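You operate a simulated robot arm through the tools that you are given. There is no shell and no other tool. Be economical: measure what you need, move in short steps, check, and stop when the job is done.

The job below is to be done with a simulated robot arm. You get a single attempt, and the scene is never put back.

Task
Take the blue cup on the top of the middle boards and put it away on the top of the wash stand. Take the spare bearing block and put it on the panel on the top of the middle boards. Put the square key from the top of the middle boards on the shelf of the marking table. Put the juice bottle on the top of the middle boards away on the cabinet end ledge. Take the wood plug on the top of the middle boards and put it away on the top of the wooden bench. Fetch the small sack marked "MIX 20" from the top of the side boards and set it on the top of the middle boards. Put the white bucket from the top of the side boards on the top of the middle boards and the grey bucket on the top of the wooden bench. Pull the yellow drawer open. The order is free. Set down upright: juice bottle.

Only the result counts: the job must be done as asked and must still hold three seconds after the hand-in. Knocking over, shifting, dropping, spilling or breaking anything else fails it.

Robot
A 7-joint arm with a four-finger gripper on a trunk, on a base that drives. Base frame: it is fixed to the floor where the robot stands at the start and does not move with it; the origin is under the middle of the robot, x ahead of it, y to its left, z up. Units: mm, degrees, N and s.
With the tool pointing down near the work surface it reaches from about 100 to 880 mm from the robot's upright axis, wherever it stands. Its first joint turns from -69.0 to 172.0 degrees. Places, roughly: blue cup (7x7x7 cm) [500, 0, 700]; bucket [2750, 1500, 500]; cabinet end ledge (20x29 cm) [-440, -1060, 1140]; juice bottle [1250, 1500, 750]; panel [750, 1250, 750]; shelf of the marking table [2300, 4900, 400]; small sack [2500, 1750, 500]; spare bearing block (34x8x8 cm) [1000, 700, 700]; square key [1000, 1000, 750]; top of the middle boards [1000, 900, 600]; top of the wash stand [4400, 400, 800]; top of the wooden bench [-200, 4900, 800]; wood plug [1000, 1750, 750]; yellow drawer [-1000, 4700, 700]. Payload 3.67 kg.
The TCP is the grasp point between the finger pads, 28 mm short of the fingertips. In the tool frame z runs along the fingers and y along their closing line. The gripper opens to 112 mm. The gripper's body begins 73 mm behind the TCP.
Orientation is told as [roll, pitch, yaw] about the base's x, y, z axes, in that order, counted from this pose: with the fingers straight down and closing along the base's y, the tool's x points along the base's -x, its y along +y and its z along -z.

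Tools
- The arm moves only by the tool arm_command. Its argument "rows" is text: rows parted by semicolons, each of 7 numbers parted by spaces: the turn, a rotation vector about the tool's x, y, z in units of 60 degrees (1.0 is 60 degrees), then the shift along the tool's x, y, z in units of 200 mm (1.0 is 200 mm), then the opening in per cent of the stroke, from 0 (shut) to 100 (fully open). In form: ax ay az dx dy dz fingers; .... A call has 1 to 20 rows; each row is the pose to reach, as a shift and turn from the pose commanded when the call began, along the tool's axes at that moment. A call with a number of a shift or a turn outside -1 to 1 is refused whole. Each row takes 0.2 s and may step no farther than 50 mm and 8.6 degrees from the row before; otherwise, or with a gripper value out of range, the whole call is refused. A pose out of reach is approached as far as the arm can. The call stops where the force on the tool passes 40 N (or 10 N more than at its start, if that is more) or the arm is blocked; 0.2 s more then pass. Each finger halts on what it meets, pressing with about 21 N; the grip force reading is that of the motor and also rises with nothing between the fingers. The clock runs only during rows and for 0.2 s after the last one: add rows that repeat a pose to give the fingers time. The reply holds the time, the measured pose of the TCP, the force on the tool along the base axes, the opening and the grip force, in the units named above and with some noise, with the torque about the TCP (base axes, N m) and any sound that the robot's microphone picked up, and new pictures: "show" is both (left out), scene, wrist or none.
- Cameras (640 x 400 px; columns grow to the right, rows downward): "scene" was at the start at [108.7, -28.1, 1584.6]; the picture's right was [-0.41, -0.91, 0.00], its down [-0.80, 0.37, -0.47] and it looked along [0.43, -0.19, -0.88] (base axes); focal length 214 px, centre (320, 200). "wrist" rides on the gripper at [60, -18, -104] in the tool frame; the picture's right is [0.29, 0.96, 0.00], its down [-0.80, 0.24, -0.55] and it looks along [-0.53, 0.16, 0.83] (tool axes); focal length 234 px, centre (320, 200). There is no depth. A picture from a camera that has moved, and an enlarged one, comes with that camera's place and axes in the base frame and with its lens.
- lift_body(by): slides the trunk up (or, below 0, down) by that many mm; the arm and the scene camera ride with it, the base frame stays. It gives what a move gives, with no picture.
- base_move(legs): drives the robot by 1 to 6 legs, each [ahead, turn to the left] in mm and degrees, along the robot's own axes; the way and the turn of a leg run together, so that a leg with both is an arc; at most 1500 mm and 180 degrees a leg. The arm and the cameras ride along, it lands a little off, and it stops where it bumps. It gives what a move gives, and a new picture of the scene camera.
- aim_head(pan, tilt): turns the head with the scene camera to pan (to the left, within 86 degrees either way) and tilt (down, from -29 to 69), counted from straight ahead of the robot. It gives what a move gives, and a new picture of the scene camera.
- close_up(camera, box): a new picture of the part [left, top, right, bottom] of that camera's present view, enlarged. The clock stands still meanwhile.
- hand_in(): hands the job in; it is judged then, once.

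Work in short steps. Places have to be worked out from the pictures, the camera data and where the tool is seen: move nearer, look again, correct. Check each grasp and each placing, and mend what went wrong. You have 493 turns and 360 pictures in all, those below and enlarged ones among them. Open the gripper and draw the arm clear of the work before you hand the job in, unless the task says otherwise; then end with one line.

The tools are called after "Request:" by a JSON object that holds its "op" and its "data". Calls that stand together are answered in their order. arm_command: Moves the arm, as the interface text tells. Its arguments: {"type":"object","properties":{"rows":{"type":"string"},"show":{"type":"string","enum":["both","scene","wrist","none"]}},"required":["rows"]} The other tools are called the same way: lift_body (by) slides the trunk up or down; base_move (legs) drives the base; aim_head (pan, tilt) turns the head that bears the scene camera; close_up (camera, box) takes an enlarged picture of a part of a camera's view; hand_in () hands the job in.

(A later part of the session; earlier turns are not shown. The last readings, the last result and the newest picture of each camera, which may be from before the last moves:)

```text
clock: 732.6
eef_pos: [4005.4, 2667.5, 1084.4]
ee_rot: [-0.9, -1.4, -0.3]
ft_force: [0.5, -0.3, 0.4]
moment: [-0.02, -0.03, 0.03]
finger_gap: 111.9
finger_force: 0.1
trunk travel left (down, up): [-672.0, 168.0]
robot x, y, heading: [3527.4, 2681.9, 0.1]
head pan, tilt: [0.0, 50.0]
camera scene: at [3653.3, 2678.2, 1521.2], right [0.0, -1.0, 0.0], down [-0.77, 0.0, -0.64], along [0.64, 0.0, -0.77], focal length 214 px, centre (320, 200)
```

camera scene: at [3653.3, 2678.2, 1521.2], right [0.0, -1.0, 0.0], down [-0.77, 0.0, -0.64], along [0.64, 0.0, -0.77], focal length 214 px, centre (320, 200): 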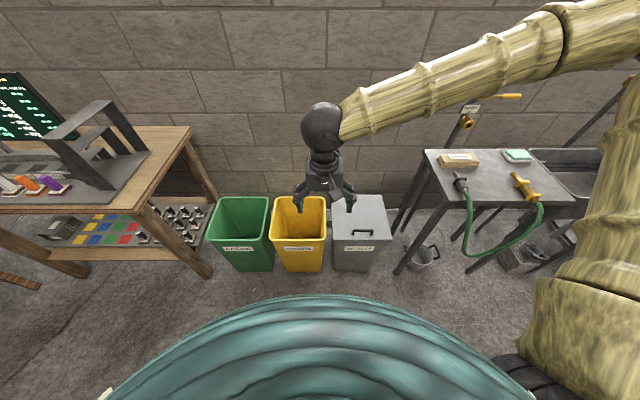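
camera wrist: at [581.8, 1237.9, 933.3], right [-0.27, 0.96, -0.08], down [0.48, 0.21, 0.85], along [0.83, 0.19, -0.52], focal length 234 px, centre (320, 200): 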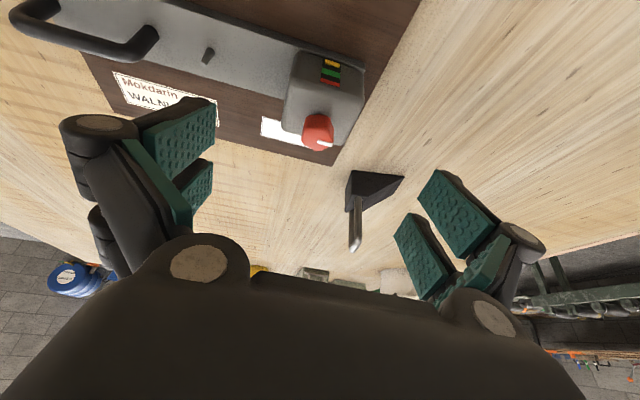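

Request:
{"op": "base_move", "data": {"legs": [[0, -89], [1050, 0], [0, -91]]}}

Request:
{"op": "aim_head", "data": {"pan": 15, "tilt": 40}}

```text
clock: 745.7
eef_pos: [3047.2, 1650.2, 1086.7]
ee_rot: [-0.9, -1.7, 179.4]
ft_force: [-0.3, 0.5, -0.1]
moment: [0.0, -0.01, -0.02]
finger_gap: 111.8
finger_force: 0.0
trunk travel left (down, up): [-672.0, 168.0]
robot x, y, heading: [3533.0, 1630.3, 179.6]
head pan, tilt: [0.0, 50.0]
camera scene: at [3400.9, 1634.4, 1521.2], right [0.01, 1.0, 0.0], down [0.77, -0.01, -0.64], along [-0.64, 0.0, -0.77], focal length 214 px, centre (320, 200)
```

scene: 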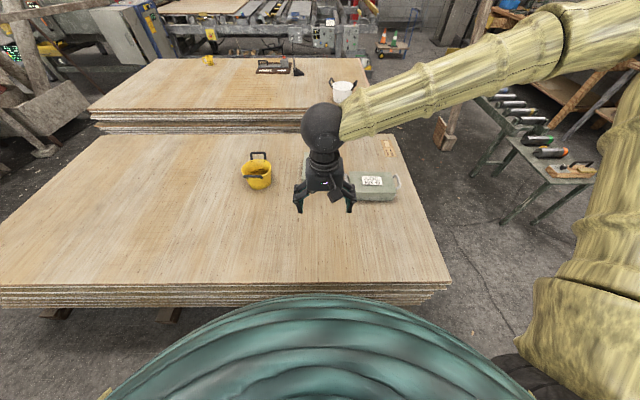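

```text
clock: 746.4
eef_pos: [3047.8, 1648.9, 1084.9]
ee_rot: [-0.9, -1.6, 179.4]
ft_force: [-0.7, 0.9, -0.4]
moment: [0.0, -0.01, 0.01]
finger_gap: 111.9
finger_force: 0.1
trunk travel left (down, up): [-672.0, 168.0]
robot x, y, heading: [3528.7, 1633.3, 179.4]
head pan, tilt: [15.0, 40.0]
camera scene: at [3395.5, 1612.2, 1535.4], right [-0.25, 0.97, 0.0], down [0.62, 0.16, -0.77], along [-0.74, -0.19, -0.64], focal length 214 px, centre (320, 200)
```

scene: 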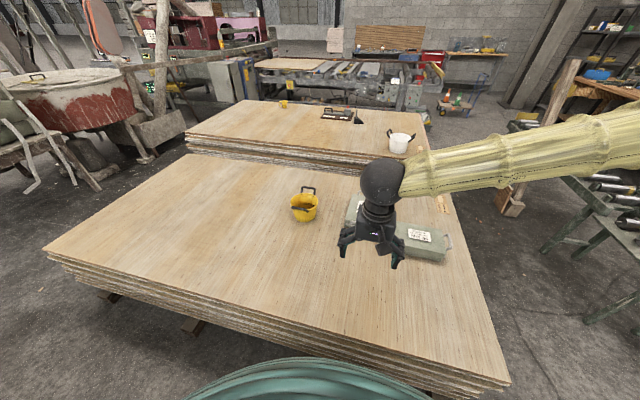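

Move 60 mm closer, then tilt the tool 60° forward for a look at the sack's handle.

Request:
{"op": "base_move", "data": {"legs": [[60, 0]]}}

Request:
{"op": "arm_command", "data": {"rows": "0 -0.13 0 -0.1 0 0 100;0 -0.26 0 -0.2 0 0.1 100;0 -0.39 0 -0.4 0 0.2 100;0 -0.52 0 -0.6 0 0.3 100;0 -0.65 0 -0.8 0 0.4 100;0 -0.78 0 -0.95 0 0.5 100;0 -0.91 0 -1 0 0.6 100;0 -1 0 -1 0 0.7 100"}}

```text
clock: 747.4
eef_pos: [2985.7, 1649.8, 1084.0]
ee_rot: [-0.9, -1.3, 179.5]
ft_force: [-1.3, 0.7, -1.0]
moment: [0.03, -0.07, 0.03]
finger_gap: 112.1
finger_force: 0.2
trunk travel left (down, up): [-672.0, 168.0]
robot x, y, heading: [3465.8, 1631.7, 179.4]
head pan, tilt: [15.0, 40.0]
camera scene: at [3332.5, 1612.6, 1535.1], right [-0.25, 0.97, 0.0], down [0.62, 0.16, -0.76], along [-0.74, -0.19, -0.64], focal length 214 px, centre (320, 200)
```

scene: 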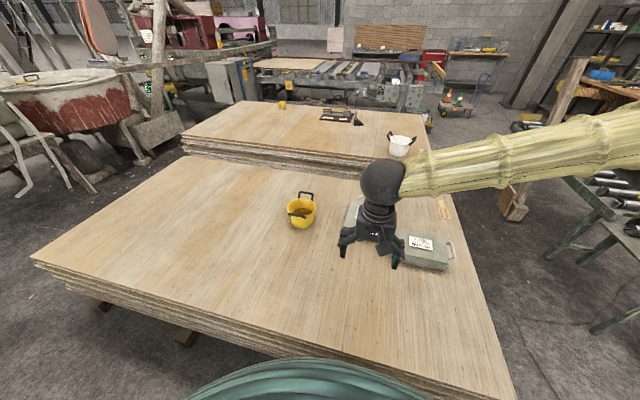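

```text
clock: 749.2
eef_pos: [2784.5, 1656.1, 948.8]
ee_rot: [-2.0, -61.7, -178.8]
ft_force: [-0.6, 0.1, 0.3]
moment: [0.0, -0.02, -0.04]
finger_gap: 112.2
finger_force: 0.1
trunk travel left (down, up): [-672.0, 168.0]
robot x, y, heading: [3470.2, 1631.8, 179.6]
head pan, tilt: [15.0, 40.0]
camera scene: at [3334.8, 1611.3, 1535.4], right [-0.25, 0.97, 0.0], down [0.62, 0.16, -0.77], along [-0.74, -0.19, -0.64], focal length 214 px, centre (320, 200)
camera wrist: at [2905.3, 1673.4, 946.8], right [0.13, -0.95, -0.27], down [0.11, -0.26, 0.96], along [-0.99, -0.15, 0.07], focal length 234 px, centre (320, 200)
```

scene: 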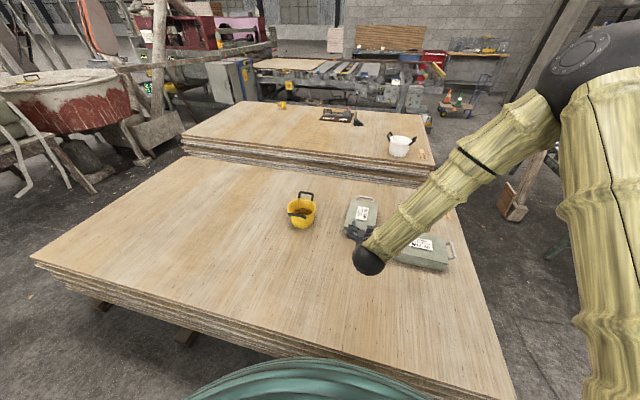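
wrist: 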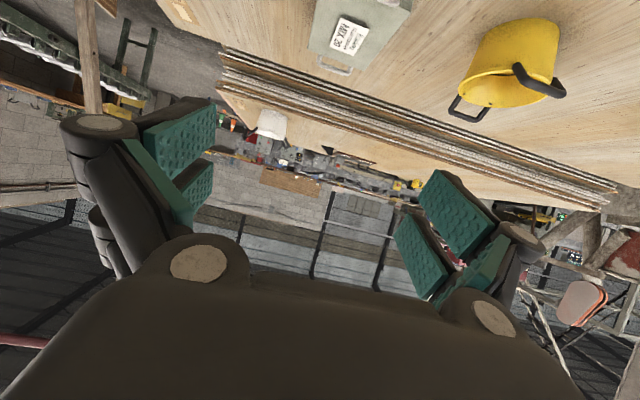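

Roll the tool 90° about its axis so the fingers close vertically.

Request:
{"op": "arm_command", "data": {"rows": "0 0 0.14 0 0 0 100;0 0 0.28 0 0 0 100;0 0 0.42 0 0 0 100;0 0 0.56 0 0 0 100;0 0 0.7 0 0 0 100;0 0 0.84 0 0 0 100;0 0 0.98 0 0 0 100", "show": "none"}}

Request:
{"op": "arm_command", "data": {"rows": "0 0 0.14 0 0 0 100;0 0 0.28 0 0 0 100;0 0 0.42 0 0 0 100;0 0 0.52 0 0 0 100"}}

```text
clock: 750.8
eef_pos: [2784.0, 1655.4, 949.7]
ee_rot: [57.4, -28.0, 105.5]
ft_force: [-0.8, 0.5, 0.3]
moment: [-0.02, 0.03, 0.01]
finger_gap: 112.1
finger_force: 0.0
trunk travel left (down, up): [-672.0, 168.0]
robot x, y, heading: [3467.1, 1636.7, 179.4]
head pan, tilt: [15.0, 40.0]
```

```text
clock: 751.8
eef_pos: [2783.7, 1654.5, 951.3]
ee_rot: [61.6, -0.8, 89.3]
ft_force: [0.9, 0.4, -1.1]
moment: [0.02, 0.01, 0.01]
finger_gap: 112.0
finger_force: 0.1
trunk travel left (down, up): [-672.0, 168.0]
robot x, y, heading: [3467.2, 1634.4, 179.7]
head pan, tilt: [15.0, 40.0]
camera scene: at [3335.7, 1612.4, 1535.4], right [-0.25, 0.97, 0.0], down [0.62, 0.16, -0.77], along [-0.74, -0.19, -0.64], focal length 214 px, centre (320, 200)
camera wrist: at [2883.0, 1593.1, 984.4], right [-0.46, -0.29, 0.84], down [0.38, 0.79, 0.49], along [-0.8, 0.54, -0.25], focal length 234 px, centre (320, 200)
```

scene: 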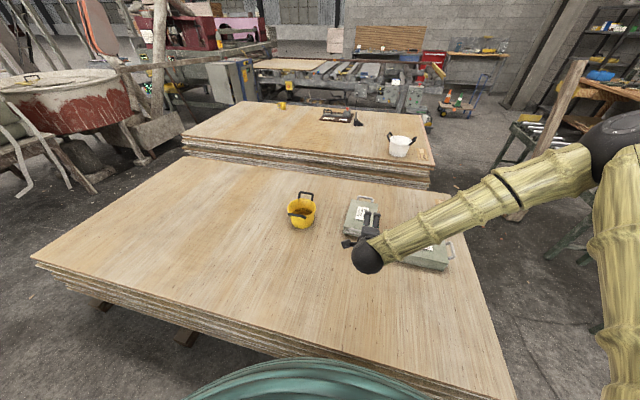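
wrist: 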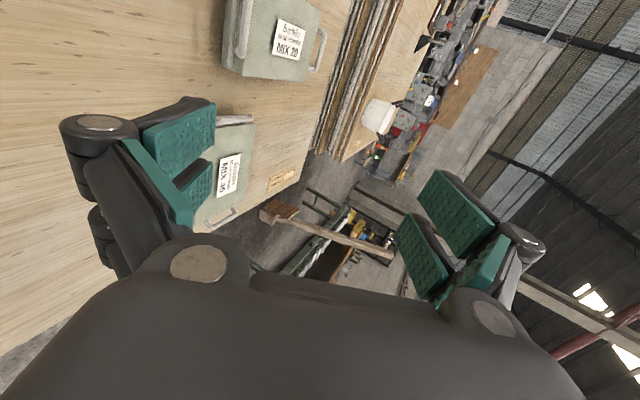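

Roll works. Zoom into the sack's near handle.

Request:
{"op": "close_up", "data": {"camera": "wrist", "box": [190, 0, 350, 100]}}

Request:
{"op": "close_up", "data": {"camera": "scene", "box": [290, 170, 470, 290]}}

```text
4.00 times, centred on (270, 50) of wrist
camera zoom: at [2883.0, 1593.1, 984.4], right [-0.46, -0.29, 0.84], down [0.38, 0.79, 0.49], along [-0.8, 0.54, -0.25], focal length 937 px, centre (520, 800)
```

zoom: 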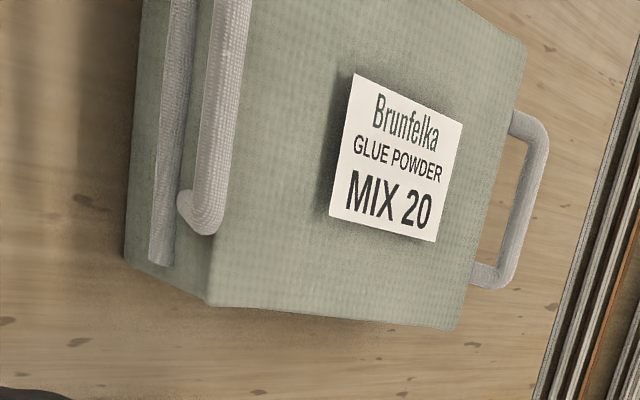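

```text
3.33 times, centred on (380, 230) of scene
camera zoom: at [3335.7, 1612.4, 1535.4], right [-0.25, 0.97, 0.0], down [0.62, 0.16, -0.77], along [-0.74, -0.19, -0.64], focal length 715 px, centre (120, 100)
```

zoom: 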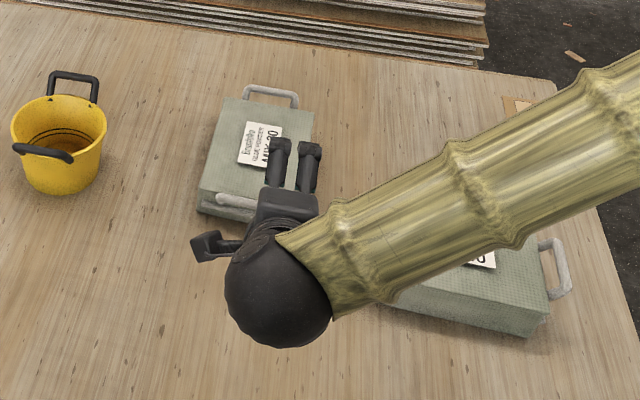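

Handle bar ≈ x 2466, y 1565–1660, z≈590–600. Lower the trunk and approach to ~120 mm short of it.

Request:
{"op": "lift_body", "data": {"by": -240}}

Request:
{"op": "arm_command", "data": {"rows": "0 0 0 0.05 0.07 0.2 70;0 0 0 0.1 0.14 0.4 70;0 0 0 0.15 0.21 0.6 70;0 0 0 0.2 0.27 0.8 70"}}

```text
clock: 754.3
eef_pos: [2784.4, 1654.5, 711.1]
ee_rot: [61.5, -0.9, 89.4]
ft_force: [0.0, 0.2, -0.6]
moment: [0.01, -0.01, 0.0]
finger_gap: 112.1
finger_force: 0.1
trunk travel left (down, up): [-432.0, 408.0]
robot x, y, heading: [3468.6, 1633.1, 179.6]
head pan, tilt: [15.0, 40.0]
```

```text
clock: 755.3
eef_pos: [2617.8, 1618.4, 680.4]
ee_rot: [61.5, -1.0, 89.4]
ft_force: [0.5, -0.6, -0.4]
moment: [-0.02, 0.0, -0.02]
finger_gap: 78.2
finger_force: 0.0
trunk travel left (down, up): [-432.0, 408.0]
robot x, y, heading: [3467.7, 1634.3, 179.5]
head pan, tilt: [15.0, 40.0]
camera scene: at [3335.5, 1612.1, 1295.4], right [-0.25, 0.97, 0.0], down [0.62, 0.16, -0.77], along [-0.74, -0.19, -0.64], focal length 214 px, centre (320, 200)
camera wrist: at [2715.8, 1556.8, 714.5], right [-0.46, -0.3, 0.84], down [0.38, 0.79, 0.49], along [-0.8, 0.54, -0.25], focal length 234 px, centre (320, 200)
```

scene: 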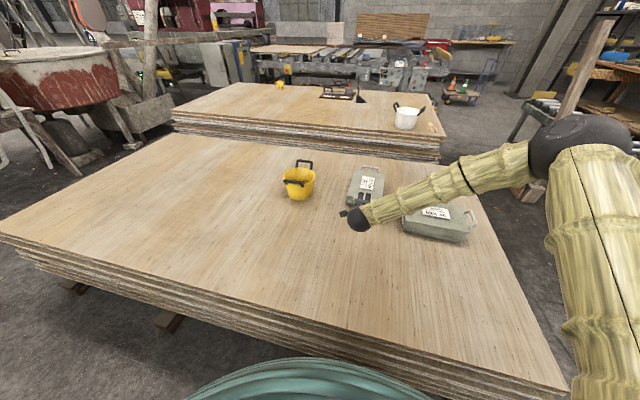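
wrist: 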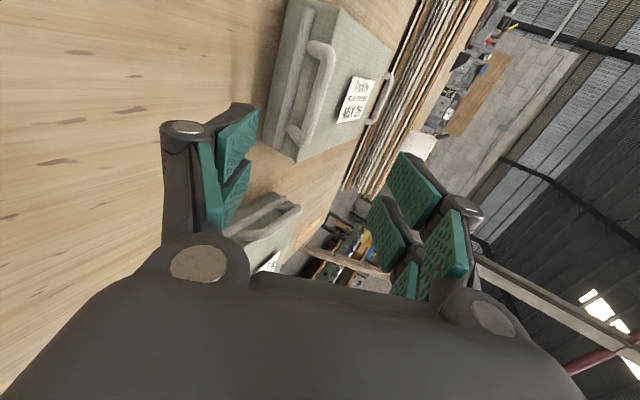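

Bar centre ≈(2456,1609,582), right along the tool axis. Advance with the fingers opened ~50 mm.

Request:
{"op": "arm_command", "data": {"rows": "0 0 0 0.02 -0.01 0.2 45;0 0 0 0.04 -0.02 0.4 45;0 0 0 0.045 -0.03 0.6 45"}}

```text
clock: 756.1
eef_pos: [2514.6, 1612.4, 618.9]
ee_rot: [61.6, -0.8, 89.4]
ft_force: [-0.2, 0.5, 0.1]
moment: [-0.03, 0.0, 0.02]
finger_gap: 50.4
finger_force: 0.0
trunk travel left (down, up): [-432.0, 408.0]
robot x, y, heading: [3471.0, 1632.8, 179.4]
head pan, tilt: [15.0, 40.0]
camera scene: at [3335.5, 1612.3, 1295.4], right [-0.25, 0.97, 0.0], down [0.62, 0.16, -0.77], along [-0.74, -0.19, -0.64], focal length 214 px, centre (320, 200)
camera wrist: at [2612.8, 1550.8, 653.1], right [-0.46, -0.3, 0.84], down [0.38, 0.79, 0.49], along [-0.8, 0.54, -0.25], focal length 234 px, centre (320, 200)
```

scene: 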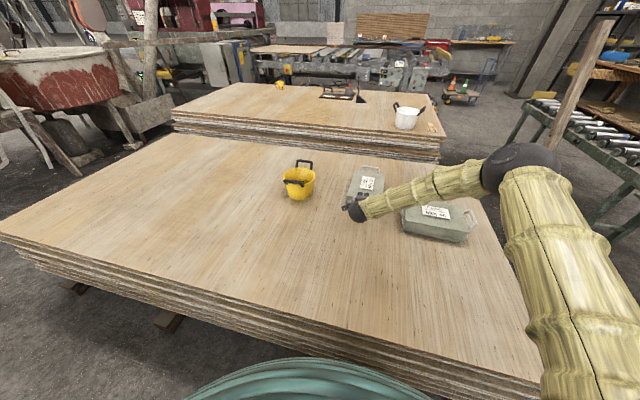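
wrist: 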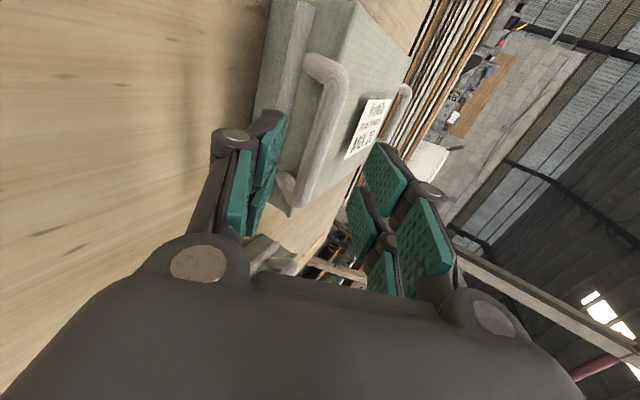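

Bar still centred between the fingers. Advance 62 mm more and close.

Request:
{"op": "arm_command", "data": {"rows": "0 0 0 0 -0.012 0.15 45;0 0 0 0 -0.023 0.31 45;0 0 0 0 -0.023 0.31 45", "show": "wrist"}}

```text
clock: 756.9
eef_pos: [2461.9, 1612.2, 585.2]
ee_rot: [61.5, -1.0, 89.3]
ft_force: [-0.4, 0.3, -0.3]
moment: [0.0, -0.03, -0.01]
finger_gap: 50.2
finger_force: 0.1
trunk travel left (down, up): [-432.0, 408.0]
robot x, y, heading: [3469.1, 1634.0, 179.5]
head pan, tilt: [15.0, 40.0]
camera wrist: at [2560.3, 1551.1, 619.3], right [-0.46, -0.3, 0.84], down [0.38, 0.79, 0.49], along [-0.8, 0.54, -0.25], focal length 234 px, centre (320, 200)
```

wrist: 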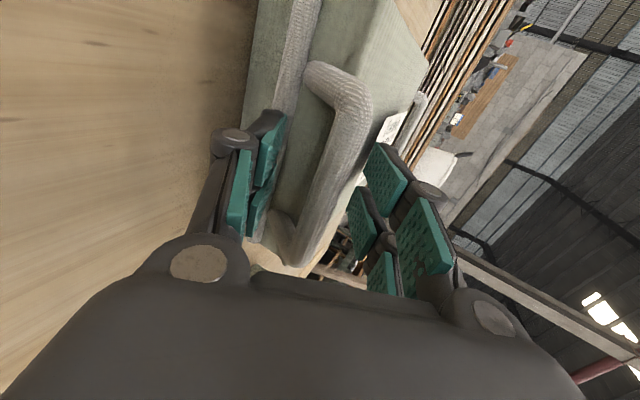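

The bar is between the fingers. Close.

Request:
{"op": "arm_command", "data": {"rows": "0 0 0 0 0 0 30;0 0 0 0 0 0 15;0 0 0 0 0 0 0;0 0 0 0 0 0 0", "show": "wrist"}}

```text
clock: 757.9
eef_pos: [2459.8, 1611.6, 588.7]
ee_rot: [61.7, -0.9, 89.3]
ft_force: [-14.4, -2.3, 12.9]
moment: [-1.02, 0.0, -0.34]
finger_gap: 15.5
finger_force: 20.4
trunk travel left (down, up): [-432.0, 408.0]
robot x, y, heading: [3469.0, 1634.7, 179.7]
head pan, tilt: [15.0, 40.0]
camera wrist: at [2559.5, 1551.1, 621.5], right [-0.46, -0.3, 0.84], down [0.38, 0.79, 0.49], along [-0.8, 0.54, -0.25], focal length 234 px, centre (320, 200)
```

wrist: 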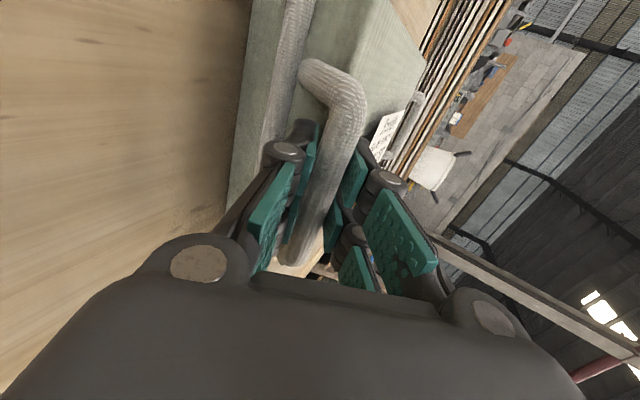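

Handle gripped. Lift with the trunk in steps and watch.

Request:
{"op": "lift_body", "data": {"by": 40}}

Request:
{"op": "lift_body", "data": {"by": 60}}

Request:
{"op": "arm_command", "data": {"rows": "0 0 0 0 0 0 0"}}

```text
clock: 758.7
eef_pos: [2461.6, 1612.7, 623.9]
ee_rot: [61.4, -1.0, 89.4]
ft_force: [4.0, 1.4, -5.3]
moment: [-0.57, -0.25, -0.24]
finger_gap: 14.4
finger_force: 21.1
trunk travel left (down, up): [-472.0, 368.0]
robot x, y, heading: [3466.6, 1635.2, 179.6]
head pan, tilt: [15.0, 40.0]
```

```text
clock: 759.7
eef_pos: [2462.3, 1612.3, 687.3]
ee_rot: [61.5, -0.9, 89.5]
ft_force: [5.2, 2.4, -1.9]
moment: [-0.82, 0.08, 0.04]
finger_gap: 14.9
finger_force: 21.3
trunk travel left (down, up): [-532.0, 308.0]
robot x, y, heading: [3471.4, 1636.3, 179.8]
head pan, tilt: [15.0, 40.0]
```

```text
clock: 760.1
eef_pos: [2461.4, 1611.7, 686.3]
ee_rot: [61.6, -0.9, 89.4]
ft_force: [6.4, 1.8, -1.8]
moment: [-0.79, 0.1, 0.1]
finger_gap: 15.0
finger_force: 21.6
trunk travel left (down, up): [-532.0, 308.0]
robot x, y, heading: [3466.6, 1632.6, 179.6]
head pan, tilt: [15.0, 40.0]
camera scene: at [3336.0, 1612.5, 1395.4], right [-0.25, 0.97, 0.0], down [0.62, 0.16, -0.77], along [-0.74, -0.19, -0.64], focal length 214 px, centre (320, 200)
camera wrist: at [2560.7, 1551.2, 719.5], right [-0.46, -0.3, 0.84], down [0.38, 0.79, 0.49], along [-0.8, 0.54, -0.25], focal length 234 px, centre (320, 200)
```

scene: 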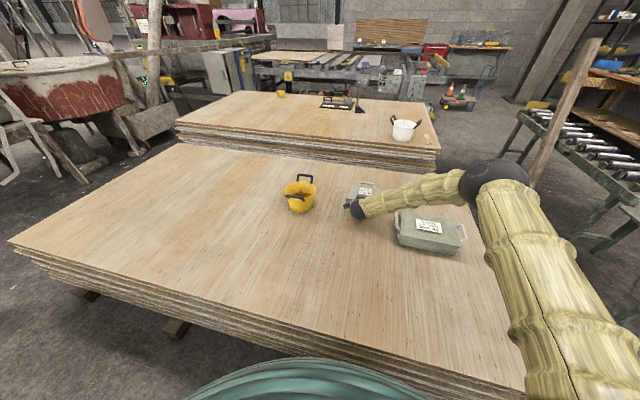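
wrist: 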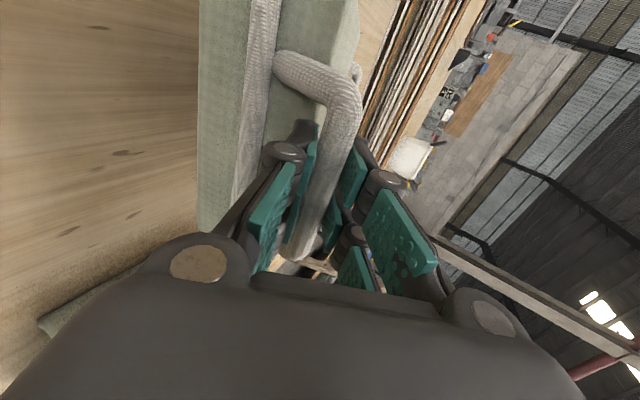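

Working well, light load. Continue lifting.

Request:
{"op": "lift_body", "data": {"by": 100}}

Request:
{"op": "lift_body", "data": {"by": 100}}

Request:
{"op": "lift_body", "data": {"by": 100}}

Request:
{"op": "arm_command", "data": {"rows": "0 0 0 0 0 0 0"}}

```text
clock: 761.5
eef_pos: [2461.4, 1612.3, 785.9]
ee_rot: [61.5, -0.9, 89.5]
ft_force: [0.5, 0.9, -6.3]
moment: [-0.45, -0.14, -0.07]
finger_gap: 15.4
finger_force: 20.9
trunk travel left (down, up): [-632.0, 208.0]
robot x, y, heading: [3468.8, 1636.1, 179.6]
head pan, tilt: [15.0, 40.0]
```

```text
clock: 762.8
eef_pos: [2460.8, 1611.6, 884.5]
ee_rot: [61.3, -1.0, 89.4]
ft_force: [0.9, 0.4, -14.0]
moment: [-0.09, -0.24, 0.0]
finger_gap: 15.5
finger_force: 21.1
trunk travel left (down, up): [-732.0, 108.0]
robot x, y, heading: [3472.1, 1633.6, 179.8]
head pan, tilt: [15.0, 40.0]
```

```text
clock: 764.1
eef_pos: [2460.0, 1613.5, 983.5]
ee_rot: [61.3, -0.9, 89.4]
ft_force: [0.8, 0.0, -14.3]
moment: [-0.13, -0.23, 0.02]
finger_gap: 15.4
finger_force: 21.3
trunk travel left (down, up): [-832.0, 8.0]
robot x, y, heading: [3465.5, 1632.5, 179.7]
head pan, tilt: [15.0, 40.0]
```

```text
clock: 764.5
eef_pos: [2461.4, 1612.3, 985.4]
ee_rot: [61.3, -0.9, 89.4]
ft_force: [0.1, -0.2, -14.1]
moment: [-0.1, -0.24, 0.0]
finger_gap: 15.4
finger_force: 21.3
trunk travel left (down, up): [-832.0, 8.0]
robot x, y, heading: [3467.8, 1634.4, 179.6]
head pan, tilt: [15.0, 40.0]
camera scene: at [3333.8, 1612.2, 1695.2], right [-0.25, 0.97, 0.0], down [0.62, 0.16, -0.77], along [-0.74, -0.19, -0.64], focal length 214 px, centre (320, 200)
camera wrist: at [2559.4, 1551.2, 1018.0], right [-0.46, -0.3, 0.84], down [0.38, 0.79, 0.49], along [-0.8, 0.54, -0.25], focal length 234 px, centre (320, 200)
```

scene: 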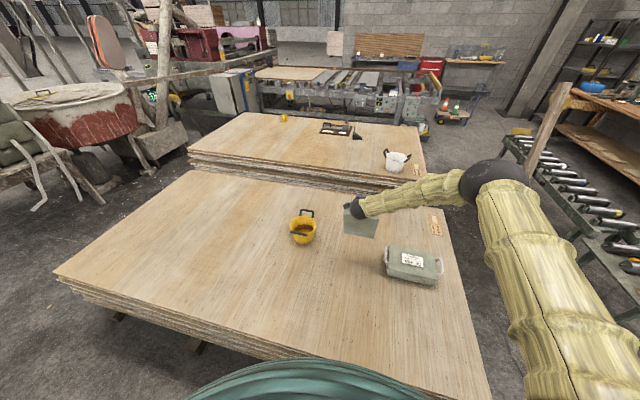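
wrist: 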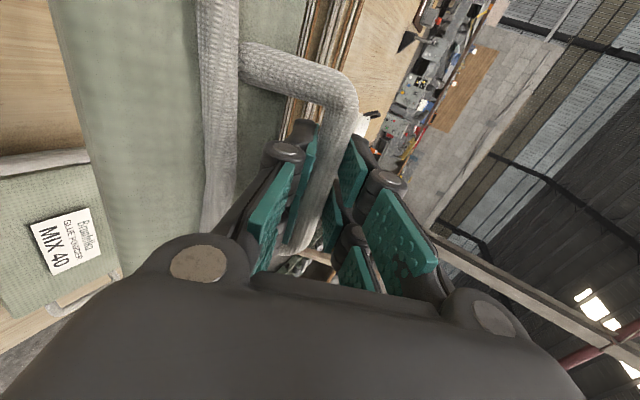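

Sack hangs clear (≈1.45 kg). Retract it 350 mm toward me.

Request:
{"op": "arm_command", "data": {"rows": "0 0 0 0 -0.1 -0.185 0;0 0 0 0 -0.2 -0.37 0;0 0 0 0 -0.3 -0.555 0;0 0 0 0 -0.41 -0.755 0", "show": "none"}}

Request:
{"op": "arm_command", "data": {"rows": "0 0 0 0 -0.1 -0.185 0;0 0 0 0 -0.2 -0.37 0;0 0 0 0 -0.3 -0.555 0;0 0 0 0 -0.41 -0.755 0"}}

```text
clock: 765.5
eef_pos: [2635.5, 1611.2, 985.0]
ee_rot: [61.5, -1.0, 89.5]
ft_force: [2.2, -0.2, -13.1]
moment: [-0.1, -0.31, 0.0]
finger_gap: 15.6
finger_force: 21.1
trunk travel left (down, up): [-832.0, 8.0]
robot x, y, heading: [3469.0, 1631.9, 179.6]
head pan, tilt: [15.0, 40.0]
```

```text
clock: 766.5
eef_pos: [2806.2, 1611.1, 986.8]
ee_rot: [61.4, -1.0, 89.3]
ft_force: [2.7, 0.5, -12.1]
moment: [-0.11, -0.21, 0.01]
finger_gap: 15.5
finger_force: 20.9
trunk travel left (down, up): [-832.0, 8.0]
robot x, y, heading: [3469.0, 1637.6, 179.7]
head pan, tilt: [15.0, 40.0]
camera scene: at [3335.6, 1611.7, 1695.4], right [-0.25, 0.97, 0.0], down [0.62, 0.16, -0.77], along [-0.74, -0.19, -0.64], focal length 214 px, centre (320, 200)
camera wrist: at [2905.6, 1549.3, 1019.9], right [-0.46, -0.3, 0.84], down [0.38, 0.79, 0.49], along [-0.8, 0.54, -0.25], focal length 234 px, centre (320, 200)
```

scene: 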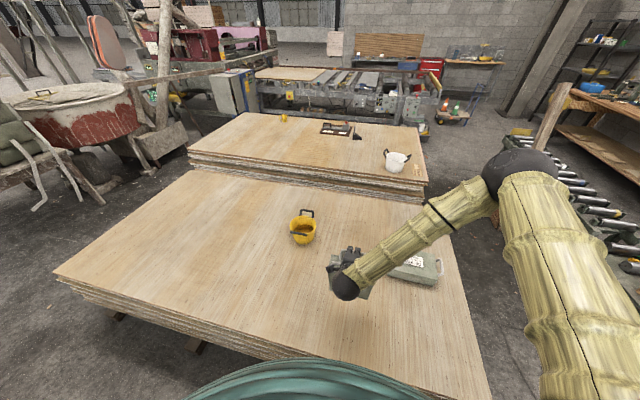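
wrist: 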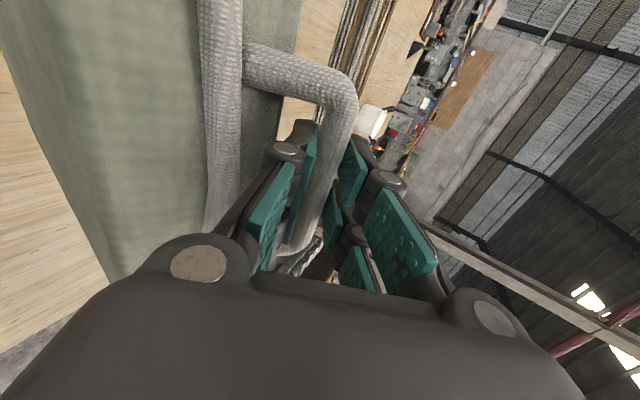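

Turn north and drive up the east aisle.

Request:
{"op": "base_move", "data": {"legs": [[0, -89], [1020, 0]]}}

Request:
{"op": "base_move", "data": {"legs": [[0, 90]]}}

```text
clock: 775.4
eef_pos: [3371.3, 3299.3, 985.5]
ee_rot: [61.5, -0.9, 1.7]
ft_force: [-0.3, -0.1, -13.9]
moment: [-0.08, 0.15, 0.0]
finger_gap: 15.5
finger_force: 20.8
trunk travel left (down, up): [-832.0, 8.0]
robot x, y, heading: [3422.0, 2639.7, 91.8]
head pan, tilt: [15.0, 40.0]
camera scene: at [3395.6, 2770.1, 1695.2], right [0.96, 0.29, 0.0], down [0.19, -0.62, -0.77], along [-0.22, 0.73, -0.64], focal length 214 px, centre (320, 200)
```

scene: 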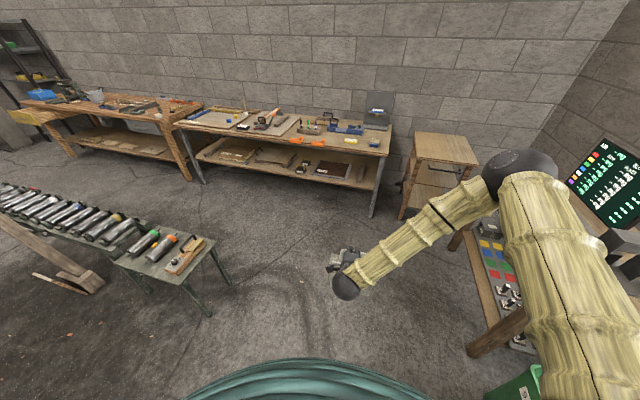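

```text
clock: 779.7
eef_pos: [2760.7, 2578.6, 985.8]
ee_rot: [61.4, -1.0, 92.5]
ft_force: [-0.1, -1.0, -13.6]
moment: [-0.1, -0.15, 0.0]
finger_gap: 15.6
finger_force: 21.0
trunk travel left (down, up): [-832.0, 8.0]
robot x, y, heading: [3423.1, 2642.3, -177.4]
head pan, tilt: [15.0, 40.0]
camera scene: at [3289.3, 2608.7, 1695.3], right [-0.3, 0.95, 0.0], down [0.61, 0.2, -0.77], along [-0.73, -0.23, -0.64], focal length 214 px, centre (320, 200)
```

scene: 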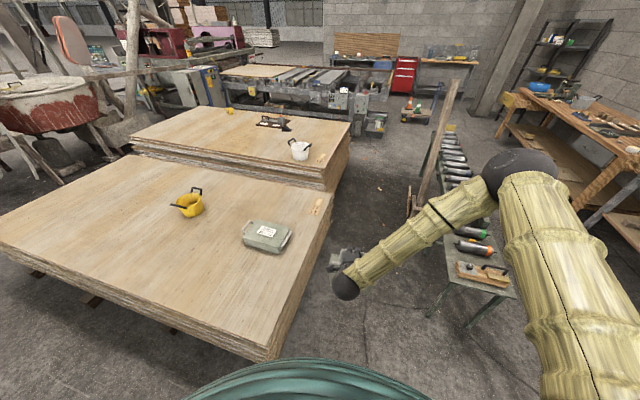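

Correct heading and drive west along the north corridor.

Request:
{"op": "base_move", "data": {"legs": [[0, -4], [1100, 0]]}}

Request:
{"op": "base_move", "data": {"legs": [[1050, 0]]}}

```text
clock: 785.7
eef_pos: [1665.8, 2640.2, 985.3]
ee_rot: [61.4, -0.9, 88.9]
ft_force: [-0.2, 0.3, -12.9]
moment: [-0.12, -0.13, -0.03]
finger_gap: 15.5
finger_force: 21.1
trunk travel left (down, up): [-832.0, 8.0]
robot x, y, heading: [2327.7, 2656.1, 179.5]
head pan, tilt: [15.0, 40.0]
camera scene: at [2194.3, 2636.2, 1695.2], right [-0.25, 0.97, 0.0], down [0.62, 0.16, -0.77], along [-0.74, -0.19, -0.64], focal length 214 px, centre (320, 200)
```

scene: 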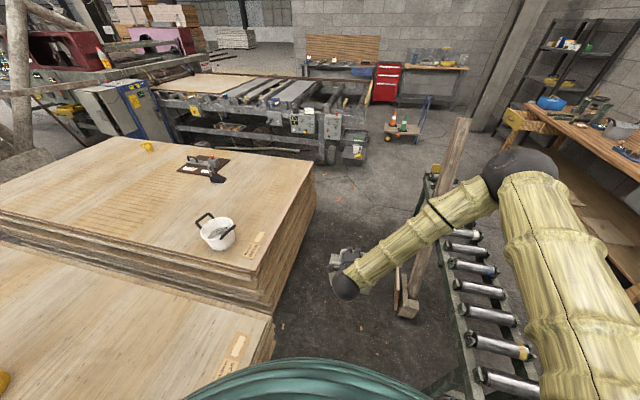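

```text
clock: 791.1
eef_pos: [614.6, 2622.5, 985.2]
ee_rot: [61.4, -1.1, 90.5]
ft_force: [-0.2, -0.7, -13.8]
moment: [-0.07, -0.14, 0.0]
finger_gap: 15.7
finger_force: 21.0
trunk travel left (down, up): [-832.0, 8.0]
robot x, y, heading: [1273.6, 2661.1, -179.4]
head pan, tilt: [15.0, 40.0]
camera scene: at [1143.1, 2633.5, 1695.2], right [-0.27, 0.96, 0.0], down [0.62, 0.17, -0.77], along [-0.74, -0.21, -0.64], focal length 214 px, centre (320, 200)
```

scene: 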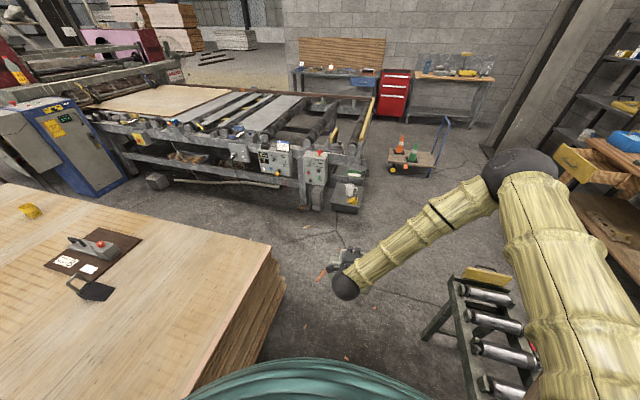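

Raise the arm 60 mm, go 140 mm further west, then turn to face the boards.

Request:
{"op": "arm_command", "data": {"rows": "0 0 0 0 0.13 -0.07 0;0 0 0 0 0.264 -0.143 0", "show": "none"}}

Request:
{"op": "base_move", "data": {"legs": [[140, 0], [0, 90]]}}

Request:
{"op": "aim_head", "data": {"pan": 10, "tilt": 45}}

```text
clock: 791.7
eef_pos: [618.0, 2620.3, 1046.9]
ee_rot: [61.3, -1.0, 90.6]
ft_force: [0.6, -0.3, -13.7]
moment: [-0.11, -0.17, 0.01]
finger_gap: 15.7
finger_force: 20.6
trunk travel left (down, up): [-832.0, 8.0]
robot x, y, heading: [1276.7, 2659.4, -179.3]
head pan, tilt: [15.0, 40.0]
```

```text
clock: 796.9
eef_pos: [1163.1, 1995.6, 1046.9]
ee_rot: [61.4, -1.1, 179.7]
ft_force: [0.1, -0.1, -13.9]
moment: [0.2, -0.07, 0.01]
finger_gap: 15.6
finger_force: 21.2
trunk travel left (down, up): [-832.0, 8.0]
robot x, y, heading: [1130.7, 2660.8, -90.2]
head pan, tilt: [15.0, 40.0]
camera scene: at [1154.8, 2521.5, 1695.3], right [-0.97, -0.26, 0.0], down [-0.17, 0.62, -0.77], along [0.2, -0.74, -0.64], focal length 214 px, centre (320, 200)
```

scene: 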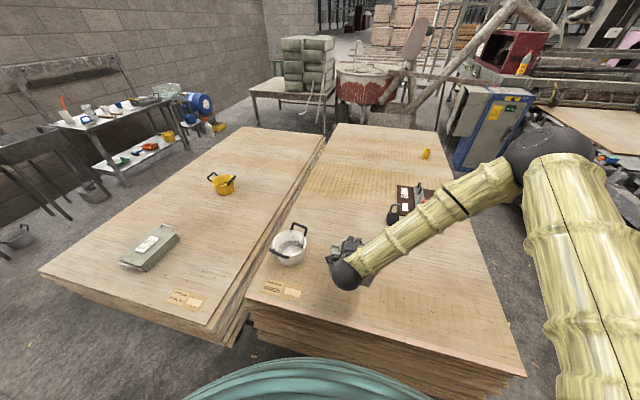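

```text
clock: 797.5
eef_pos: [1163.9, 1996.3, 1046.7]
ee_rot: [61.4, -1.0, 179.7]
ft_force: [0.1, 0.3, -13.9]
moment: [0.2, -0.07, -0.01]
finger_gap: 15.4
finger_force: 21.3
trunk travel left (down, up): [-832.0, 8.0]
robot x, y, heading: [1135.1, 2655.5, -90.0]
head pan, tilt: [10.0, 45.0]
camera scene: at [1146.9, 2523.6, 1688.0], right [-0.98, -0.17, 0.0], down [-0.12, 0.7, -0.71], along [0.12, -0.7, -0.71], focal length 214 px, centre (320, 200)
```

scene: 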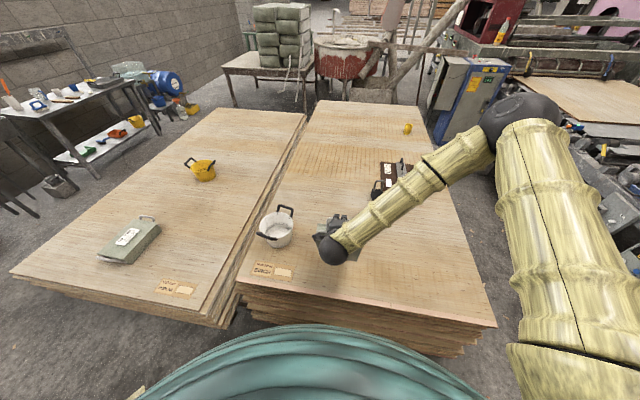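

Drive ahead 195 mm and extend the arm 100 mm, then lower until the sack's lower end touches.

Request:
{"op": "base_move", "data": {"legs": [[195, 0]]}}

Request:
{"op": "arm_command", "data": {"rows": "0 0 0 0 0.08 0.147 0;0 0 0 0 0.16 0.293 0;0 0 0 0 0.238 0.44 0", "show": "none"}}

Request:
{"op": "lift_body", "data": {"by": -60}}

Request:
{"op": "lift_body", "data": {"by": -15}}

```text
clock: 799.1
eef_pos: [1160.7, 1800.0, 1046.0]
ee_rot: [61.3, -1.0, 179.5]
ft_force: [-0.7, -0.8, -13.8]
moment: [0.18, -0.11, -0.02]
finger_gap: 15.8
finger_force: 21.2
trunk travel left (down, up): [-832.0, 8.0]
robot x, y, heading: [1134.7, 2465.0, -90.2]
head pan, tilt: [10.0, 45.0]
camera scene: at [1145.8, 2327.7, 1687.9], right [-0.99, -0.17, 0.0], down [-0.12, 0.7, -0.71], along [0.12, -0.7, -0.71], focal length 214 px, centre (320, 200)
```

scene: 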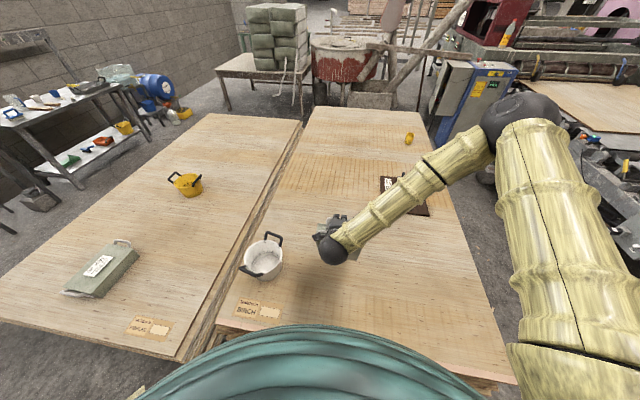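

```text
clock: 799.9
eef_pos: [1160.1, 1700.8, 1043.5]
ee_rot: [61.3, -1.0, 179.5]
ft_force: [0.2, -1.4, -14.3]
moment: [-0.02, -0.07, 0.01]
finger_gap: 15.5
finger_force: 20.6
trunk travel left (down, up): [-832.0, 8.0]
robot x, y, heading: [1129.6, 2461.8, -90.2]
head pan, tilt: [10.0, 45.0]
```

```text
clock: 800.9
eef_pos: [1161.3, 1700.6, 983.5]
ee_rot: [61.5, -1.1, 179.5]
ft_force: [-0.1, 0.1, -15.0]
moment: [0.27, -0.08, 0.02]
finger_gap: 15.3
finger_force: 20.7
trunk travel left (down, up): [-772.0, 68.0]
robot x, y, heading: [1133.1, 2457.8, -90.1]
head pan, tilt: [10.0, 45.0]
```

```text
clock: 801.5
eef_pos: [1160.3, 1701.2, 968.6]
ee_rot: [61.4, -0.9, 179.6]
ft_force: [-0.9, 0.3, -13.6]
moment: [0.24, -0.11, 0.0]
finger_gap: 15.7
finger_force: 20.9
trunk travel left (down, up): [-757.0, 83.0]
robot x, y, heading: [1130.5, 2463.2, -90.4]
head pan, tilt: [10.0, 45.0]
```

Request:
{"op": "lift_body", "data": {"by": -10}}

Request:
{"op": "lift_body", "data": {"by": -10}}

Request:
{"op": "arm_command", "data": {"rows": "0 0 0 0 0 0 0"}}

```text
clock: 802.1
eef_pos: [1158.8, 1700.3, 960.5]
ee_rot: [61.7, -0.9, 179.3]
ft_force: [-7.0, 1.2, 13.7]
moment: [-0.11, -0.33, -0.11]
finger_gap: 15.5
finger_force: 20.9
trunk travel left (down, up): [-747.0, 93.0]
robot x, y, heading: [1135.2, 2461.2, -90.3]
head pan, tilt: [10.0, 45.0]
```

```text
clock: 802.5
eef_pos: [1158.0, 1697.3, 961.5]
ee_rot: [62.3, -0.8, 179.2]
ft_force: [-7.2, 3.3, 19.6]
moment: [-0.31, 0.01, -0.55]
finger_gap: 15.3
finger_force: 20.8
trunk travel left (down, up): [-742.0, 98.0]
robot x, y, heading: [1129.0, 2461.7, -90.4]
head pan, tilt: [10.0, 45.0]
stopped: the force on the tool passed its limit at 48 N (the readings are from after the stop); the commanded pose is now the measured one
```

```text
clock: 802.9
eef_pos: [1157.6, 1698.4, 961.8]
ee_rot: [62.2, -0.8, 179.1]
ft_force: [-8.4, 0.6, 20.1]
moment: [-0.31, -0.4, -0.16]
finger_gap: 15.7
finger_force: 20.9
trunk travel left (down, up): [-742.0, 98.0]
robot x, y, heading: [1132.2, 2461.5, -90.1]
head pan, tilt: [10.0, 45.0]
camera scene: at [1144.5, 2332.1, 1599.0], right [-0.99, -0.17, 0.0], down [-0.12, 0.7, -0.71], along [0.12, -0.7, -0.71], focal length 214 px, centre (320, 200)
camera wrist: at [1219.9, 1798.3, 993.7], right [0.29, -0.45, 0.84], down [-0.79, 0.39, 0.48], along [-0.54, -0.8, -0.24], focal length 234 px, centre (320, 200)
```

scene: 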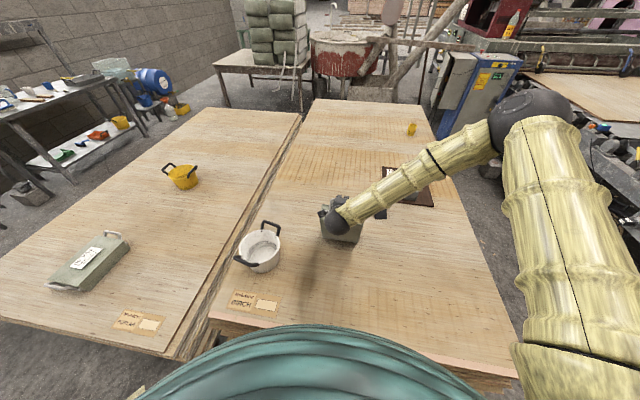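
wrist: 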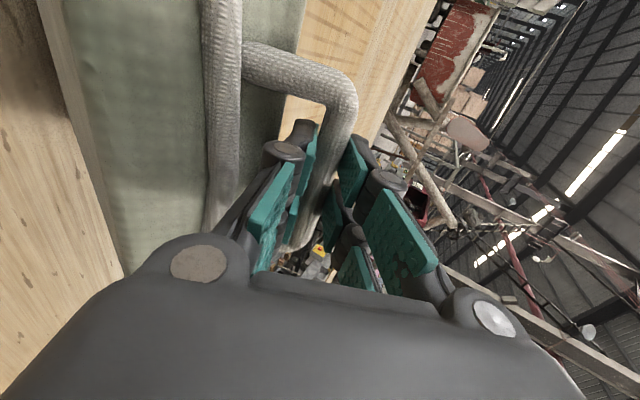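

Bottom end touches at z≈962. Now back up while lowering in steps so it lies down.

Request:
{"op": "lift_body", "data": {"by": 4}}

Request:
{"op": "base_move", "data": {"legs": [[-80, 0]]}}

Request:
{"op": "lift_body", "data": {"by": -14}}

Request:
{"op": "base_move", "data": {"legs": [[-50, 0]]}}

```text
clock: 803.5
eef_pos: [1159.3, 1698.9, 961.8]
ee_rot: [62.0, -0.9, 179.4]
ft_force: [-4.1, 0.7, -1.8]
moment: [0.07, -0.02, -0.08]
finger_gap: 15.4
finger_force: 21.2
trunk travel left (down, up): [-746.0, 94.0]
robot x, y, heading: [1137.0, 2462.3, -90.0]
head pan, tilt: [10.0, 45.0]
```

```text
clock: 804.5
eef_pos: [1157.3, 1779.8, 964.7]
ee_rot: [62.1, -0.8, 179.3]
ft_force: [-0.1, 6.4, 7.2]
moment: [0.02, -0.57, 0.18]
finger_gap: 15.6
finger_force: 20.5
trunk travel left (down, up): [-746.0, 94.0]
robot x, y, heading: [1132.1, 2542.2, -90.4]
head pan, tilt: [10.0, 45.0]
camera scene: at [1146.0, 2413.2, 1602.9], right [-0.99, -0.17, 0.0], down [-0.12, 0.7, -0.71], along [0.12, -0.7, -0.71], focal length 214 px, centre (320, 200)
```

scene: 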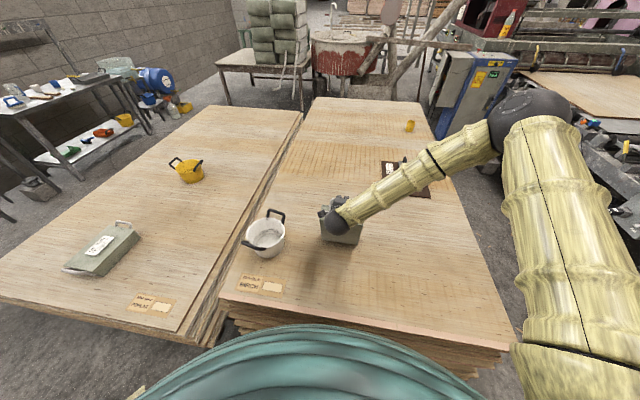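

```text
clock: 804.9
eef_pos: [1158.3, 1777.6, 964.9]
ee_rot: [62.8, -0.7, 179.1]
ft_force: [-5.9, 10.5, 25.0]
moment: [-0.26, 0.18, -0.11]
finger_gap: 15.7
finger_force: 21.3
trunk travel left (down, up): [-740.0, 100.0]
robot x, y, heading: [1135.4, 2542.6, -90.4]
head pan, tilt: [10.0, 45.0]
stopped: the force on the tool passed its limit at 58 N (the readings are from after the stop); the commanded pose is now the measured one
```

```text
clock: 805.9
eef_pos: [1159.2, 1829.1, 961.2]
ee_rot: [62.3, -0.8, 179.1]
ft_force: [-1.0, 5.1, -2.1]
moment: [0.13, -0.34, 0.04]
finger_gap: 15.3
finger_force: 21.0
trunk travel left (down, up): [-740.0, 100.0]
robot x, y, heading: [1136.9, 2596.1, -90.6]
head pan, tilt: [10.0, 45.0]
camera scene: at [1146.6, 2463.6, 1596.5], right [-0.99, -0.17, 0.0], down [-0.12, 0.7, -0.71], along [0.12, -0.7, -0.71], focal length 214 px, centre (320, 200)
```

scene: 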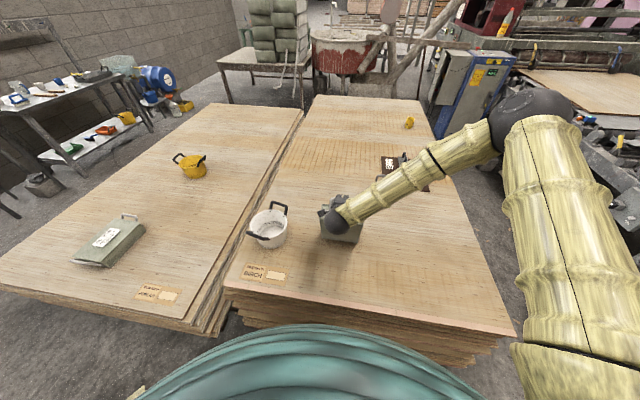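

It is mostly sliding upright but starting to tilt. Continue: press a little, back a little.

Request:
{"op": "lift_body", "data": {"by": -8}}

Request:
{"op": "base_move", "data": {"legs": [[-30, 0]]}}

Request:
{"op": "lift_body", "data": {"by": -10}}

Request:
{"op": "arm_command", "data": {"rows": "0 0 0 0 0 0 0"}}

```text
clock: 806.4
eef_pos: [1158.9, 1826.9, 960.3]
ee_rot: [63.1, -0.6, 179.0]
ft_force: [-6.3, 11.5, 26.4]
moment: [-0.38, -0.04, -0.06]
finger_gap: 15.4
finger_force: 21.1
trunk travel left (down, up): [-732.0, 108.0]
robot x, y, heading: [1135.9, 2595.9, -90.3]
head pan, tilt: [10.0, 45.0]
stopped: the force on the tool passed its limit at 46 N (the readings are from after the stop); the commanded pose is now the measured one
```

```text
clock: 807.3
eef_pos: [1158.6, 1860.8, 955.4]
ee_rot: [62.7, -0.7, 179.1]
ft_force: [-5.6, 2.9, 10.4]
moment: [-0.04, -0.41, -0.1]
finger_gap: 15.5
finger_force: 20.8
trunk travel left (down, up): [-732.0, 108.0]
robot x, y, heading: [1132.0, 2627.0, -90.3]
head pan, tilt: [10.0, 45.0]
camera scene: at [1146.0, 2496.3, 1588.8], right [-0.99, -0.16, 0.0], down [-0.12, 0.7, -0.71], along [0.12, -0.7, -0.71], focal length 214 px, centre (320, 200)
```

scene: 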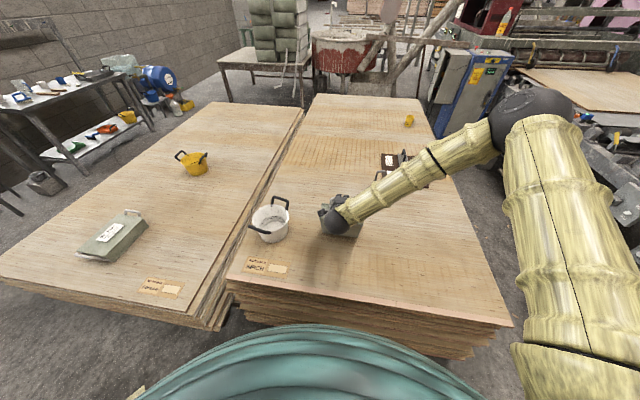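

```text
clock: 807.7
eef_pos: [1157.0, 1855.0, 957.2]
ee_rot: [63.4, -0.5, 178.8]
ft_force: [-7.0, 2.8, 17.7]
moment: [-0.08, -0.51, -0.05]
finger_gap: 15.5
finger_force: 21.1
trunk travel left (down, up): [-727.0, 113.0]
robot x, y, heading: [1131.5, 2625.9, -90.5]
head pan, tilt: [10.0, 45.0]
stopped: the force on the tool passed its limit at 47 N (the readings are from after the stop); the commanded pose is now the measured one
```

```text
clock: 808.1
eef_pos: [1157.9, 1856.4, 957.3]
ee_rot: [63.3, -0.5, 178.8]
ft_force: [-5.3, 3.2, 16.0]
moment: [-0.13, -0.39, -0.25]
finger_gap: 15.2
finger_force: 20.8
trunk travel left (down, up): [-727.0, 113.0]
robot x, y, heading: [1136.3, 2623.0, -90.6]
head pan, tilt: [10.0, 45.0]
camera scene: at [1145.4, 2494.6, 1583.7], right [-0.99, -0.16, 0.0], down [-0.12, 0.7, -0.71], along [0.12, -0.7, -0.71], focal length 214 px, centre (320, 200)
camera wrist: at [1219.8, 1956.2, 987.4], right [0.29, -0.44, 0.85], down [-0.79, 0.4, 0.47], along [-0.55, -0.8, -0.23], focal length 234 px, centre (320, 200)
```

scene: 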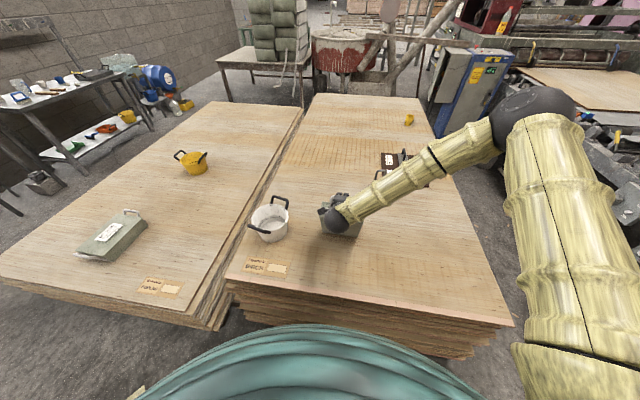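
wrist: 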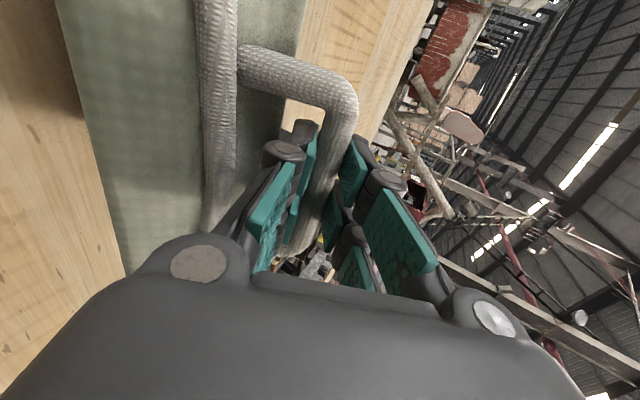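

Zoom in to see how the sack is standing.

Request:
{"op": "close_up", "data": {"camera": "scene", "box": [280, 170, 400, 270]}}

```text
4.00 times, centred on (340, 220) of scene
camera zoom: at [1145.4, 2494.6, 1583.7], right [-0.99, -0.16, 0.0], down [-0.12, 0.7, -0.71], along [0.12, -0.7, -0.71], focal length 858 px, centre (240, 120)
```

zoom: 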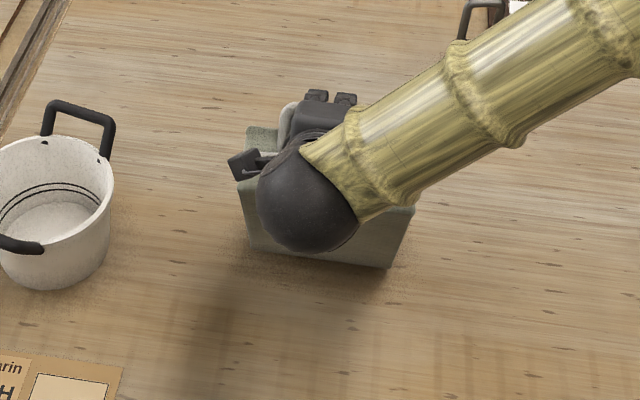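

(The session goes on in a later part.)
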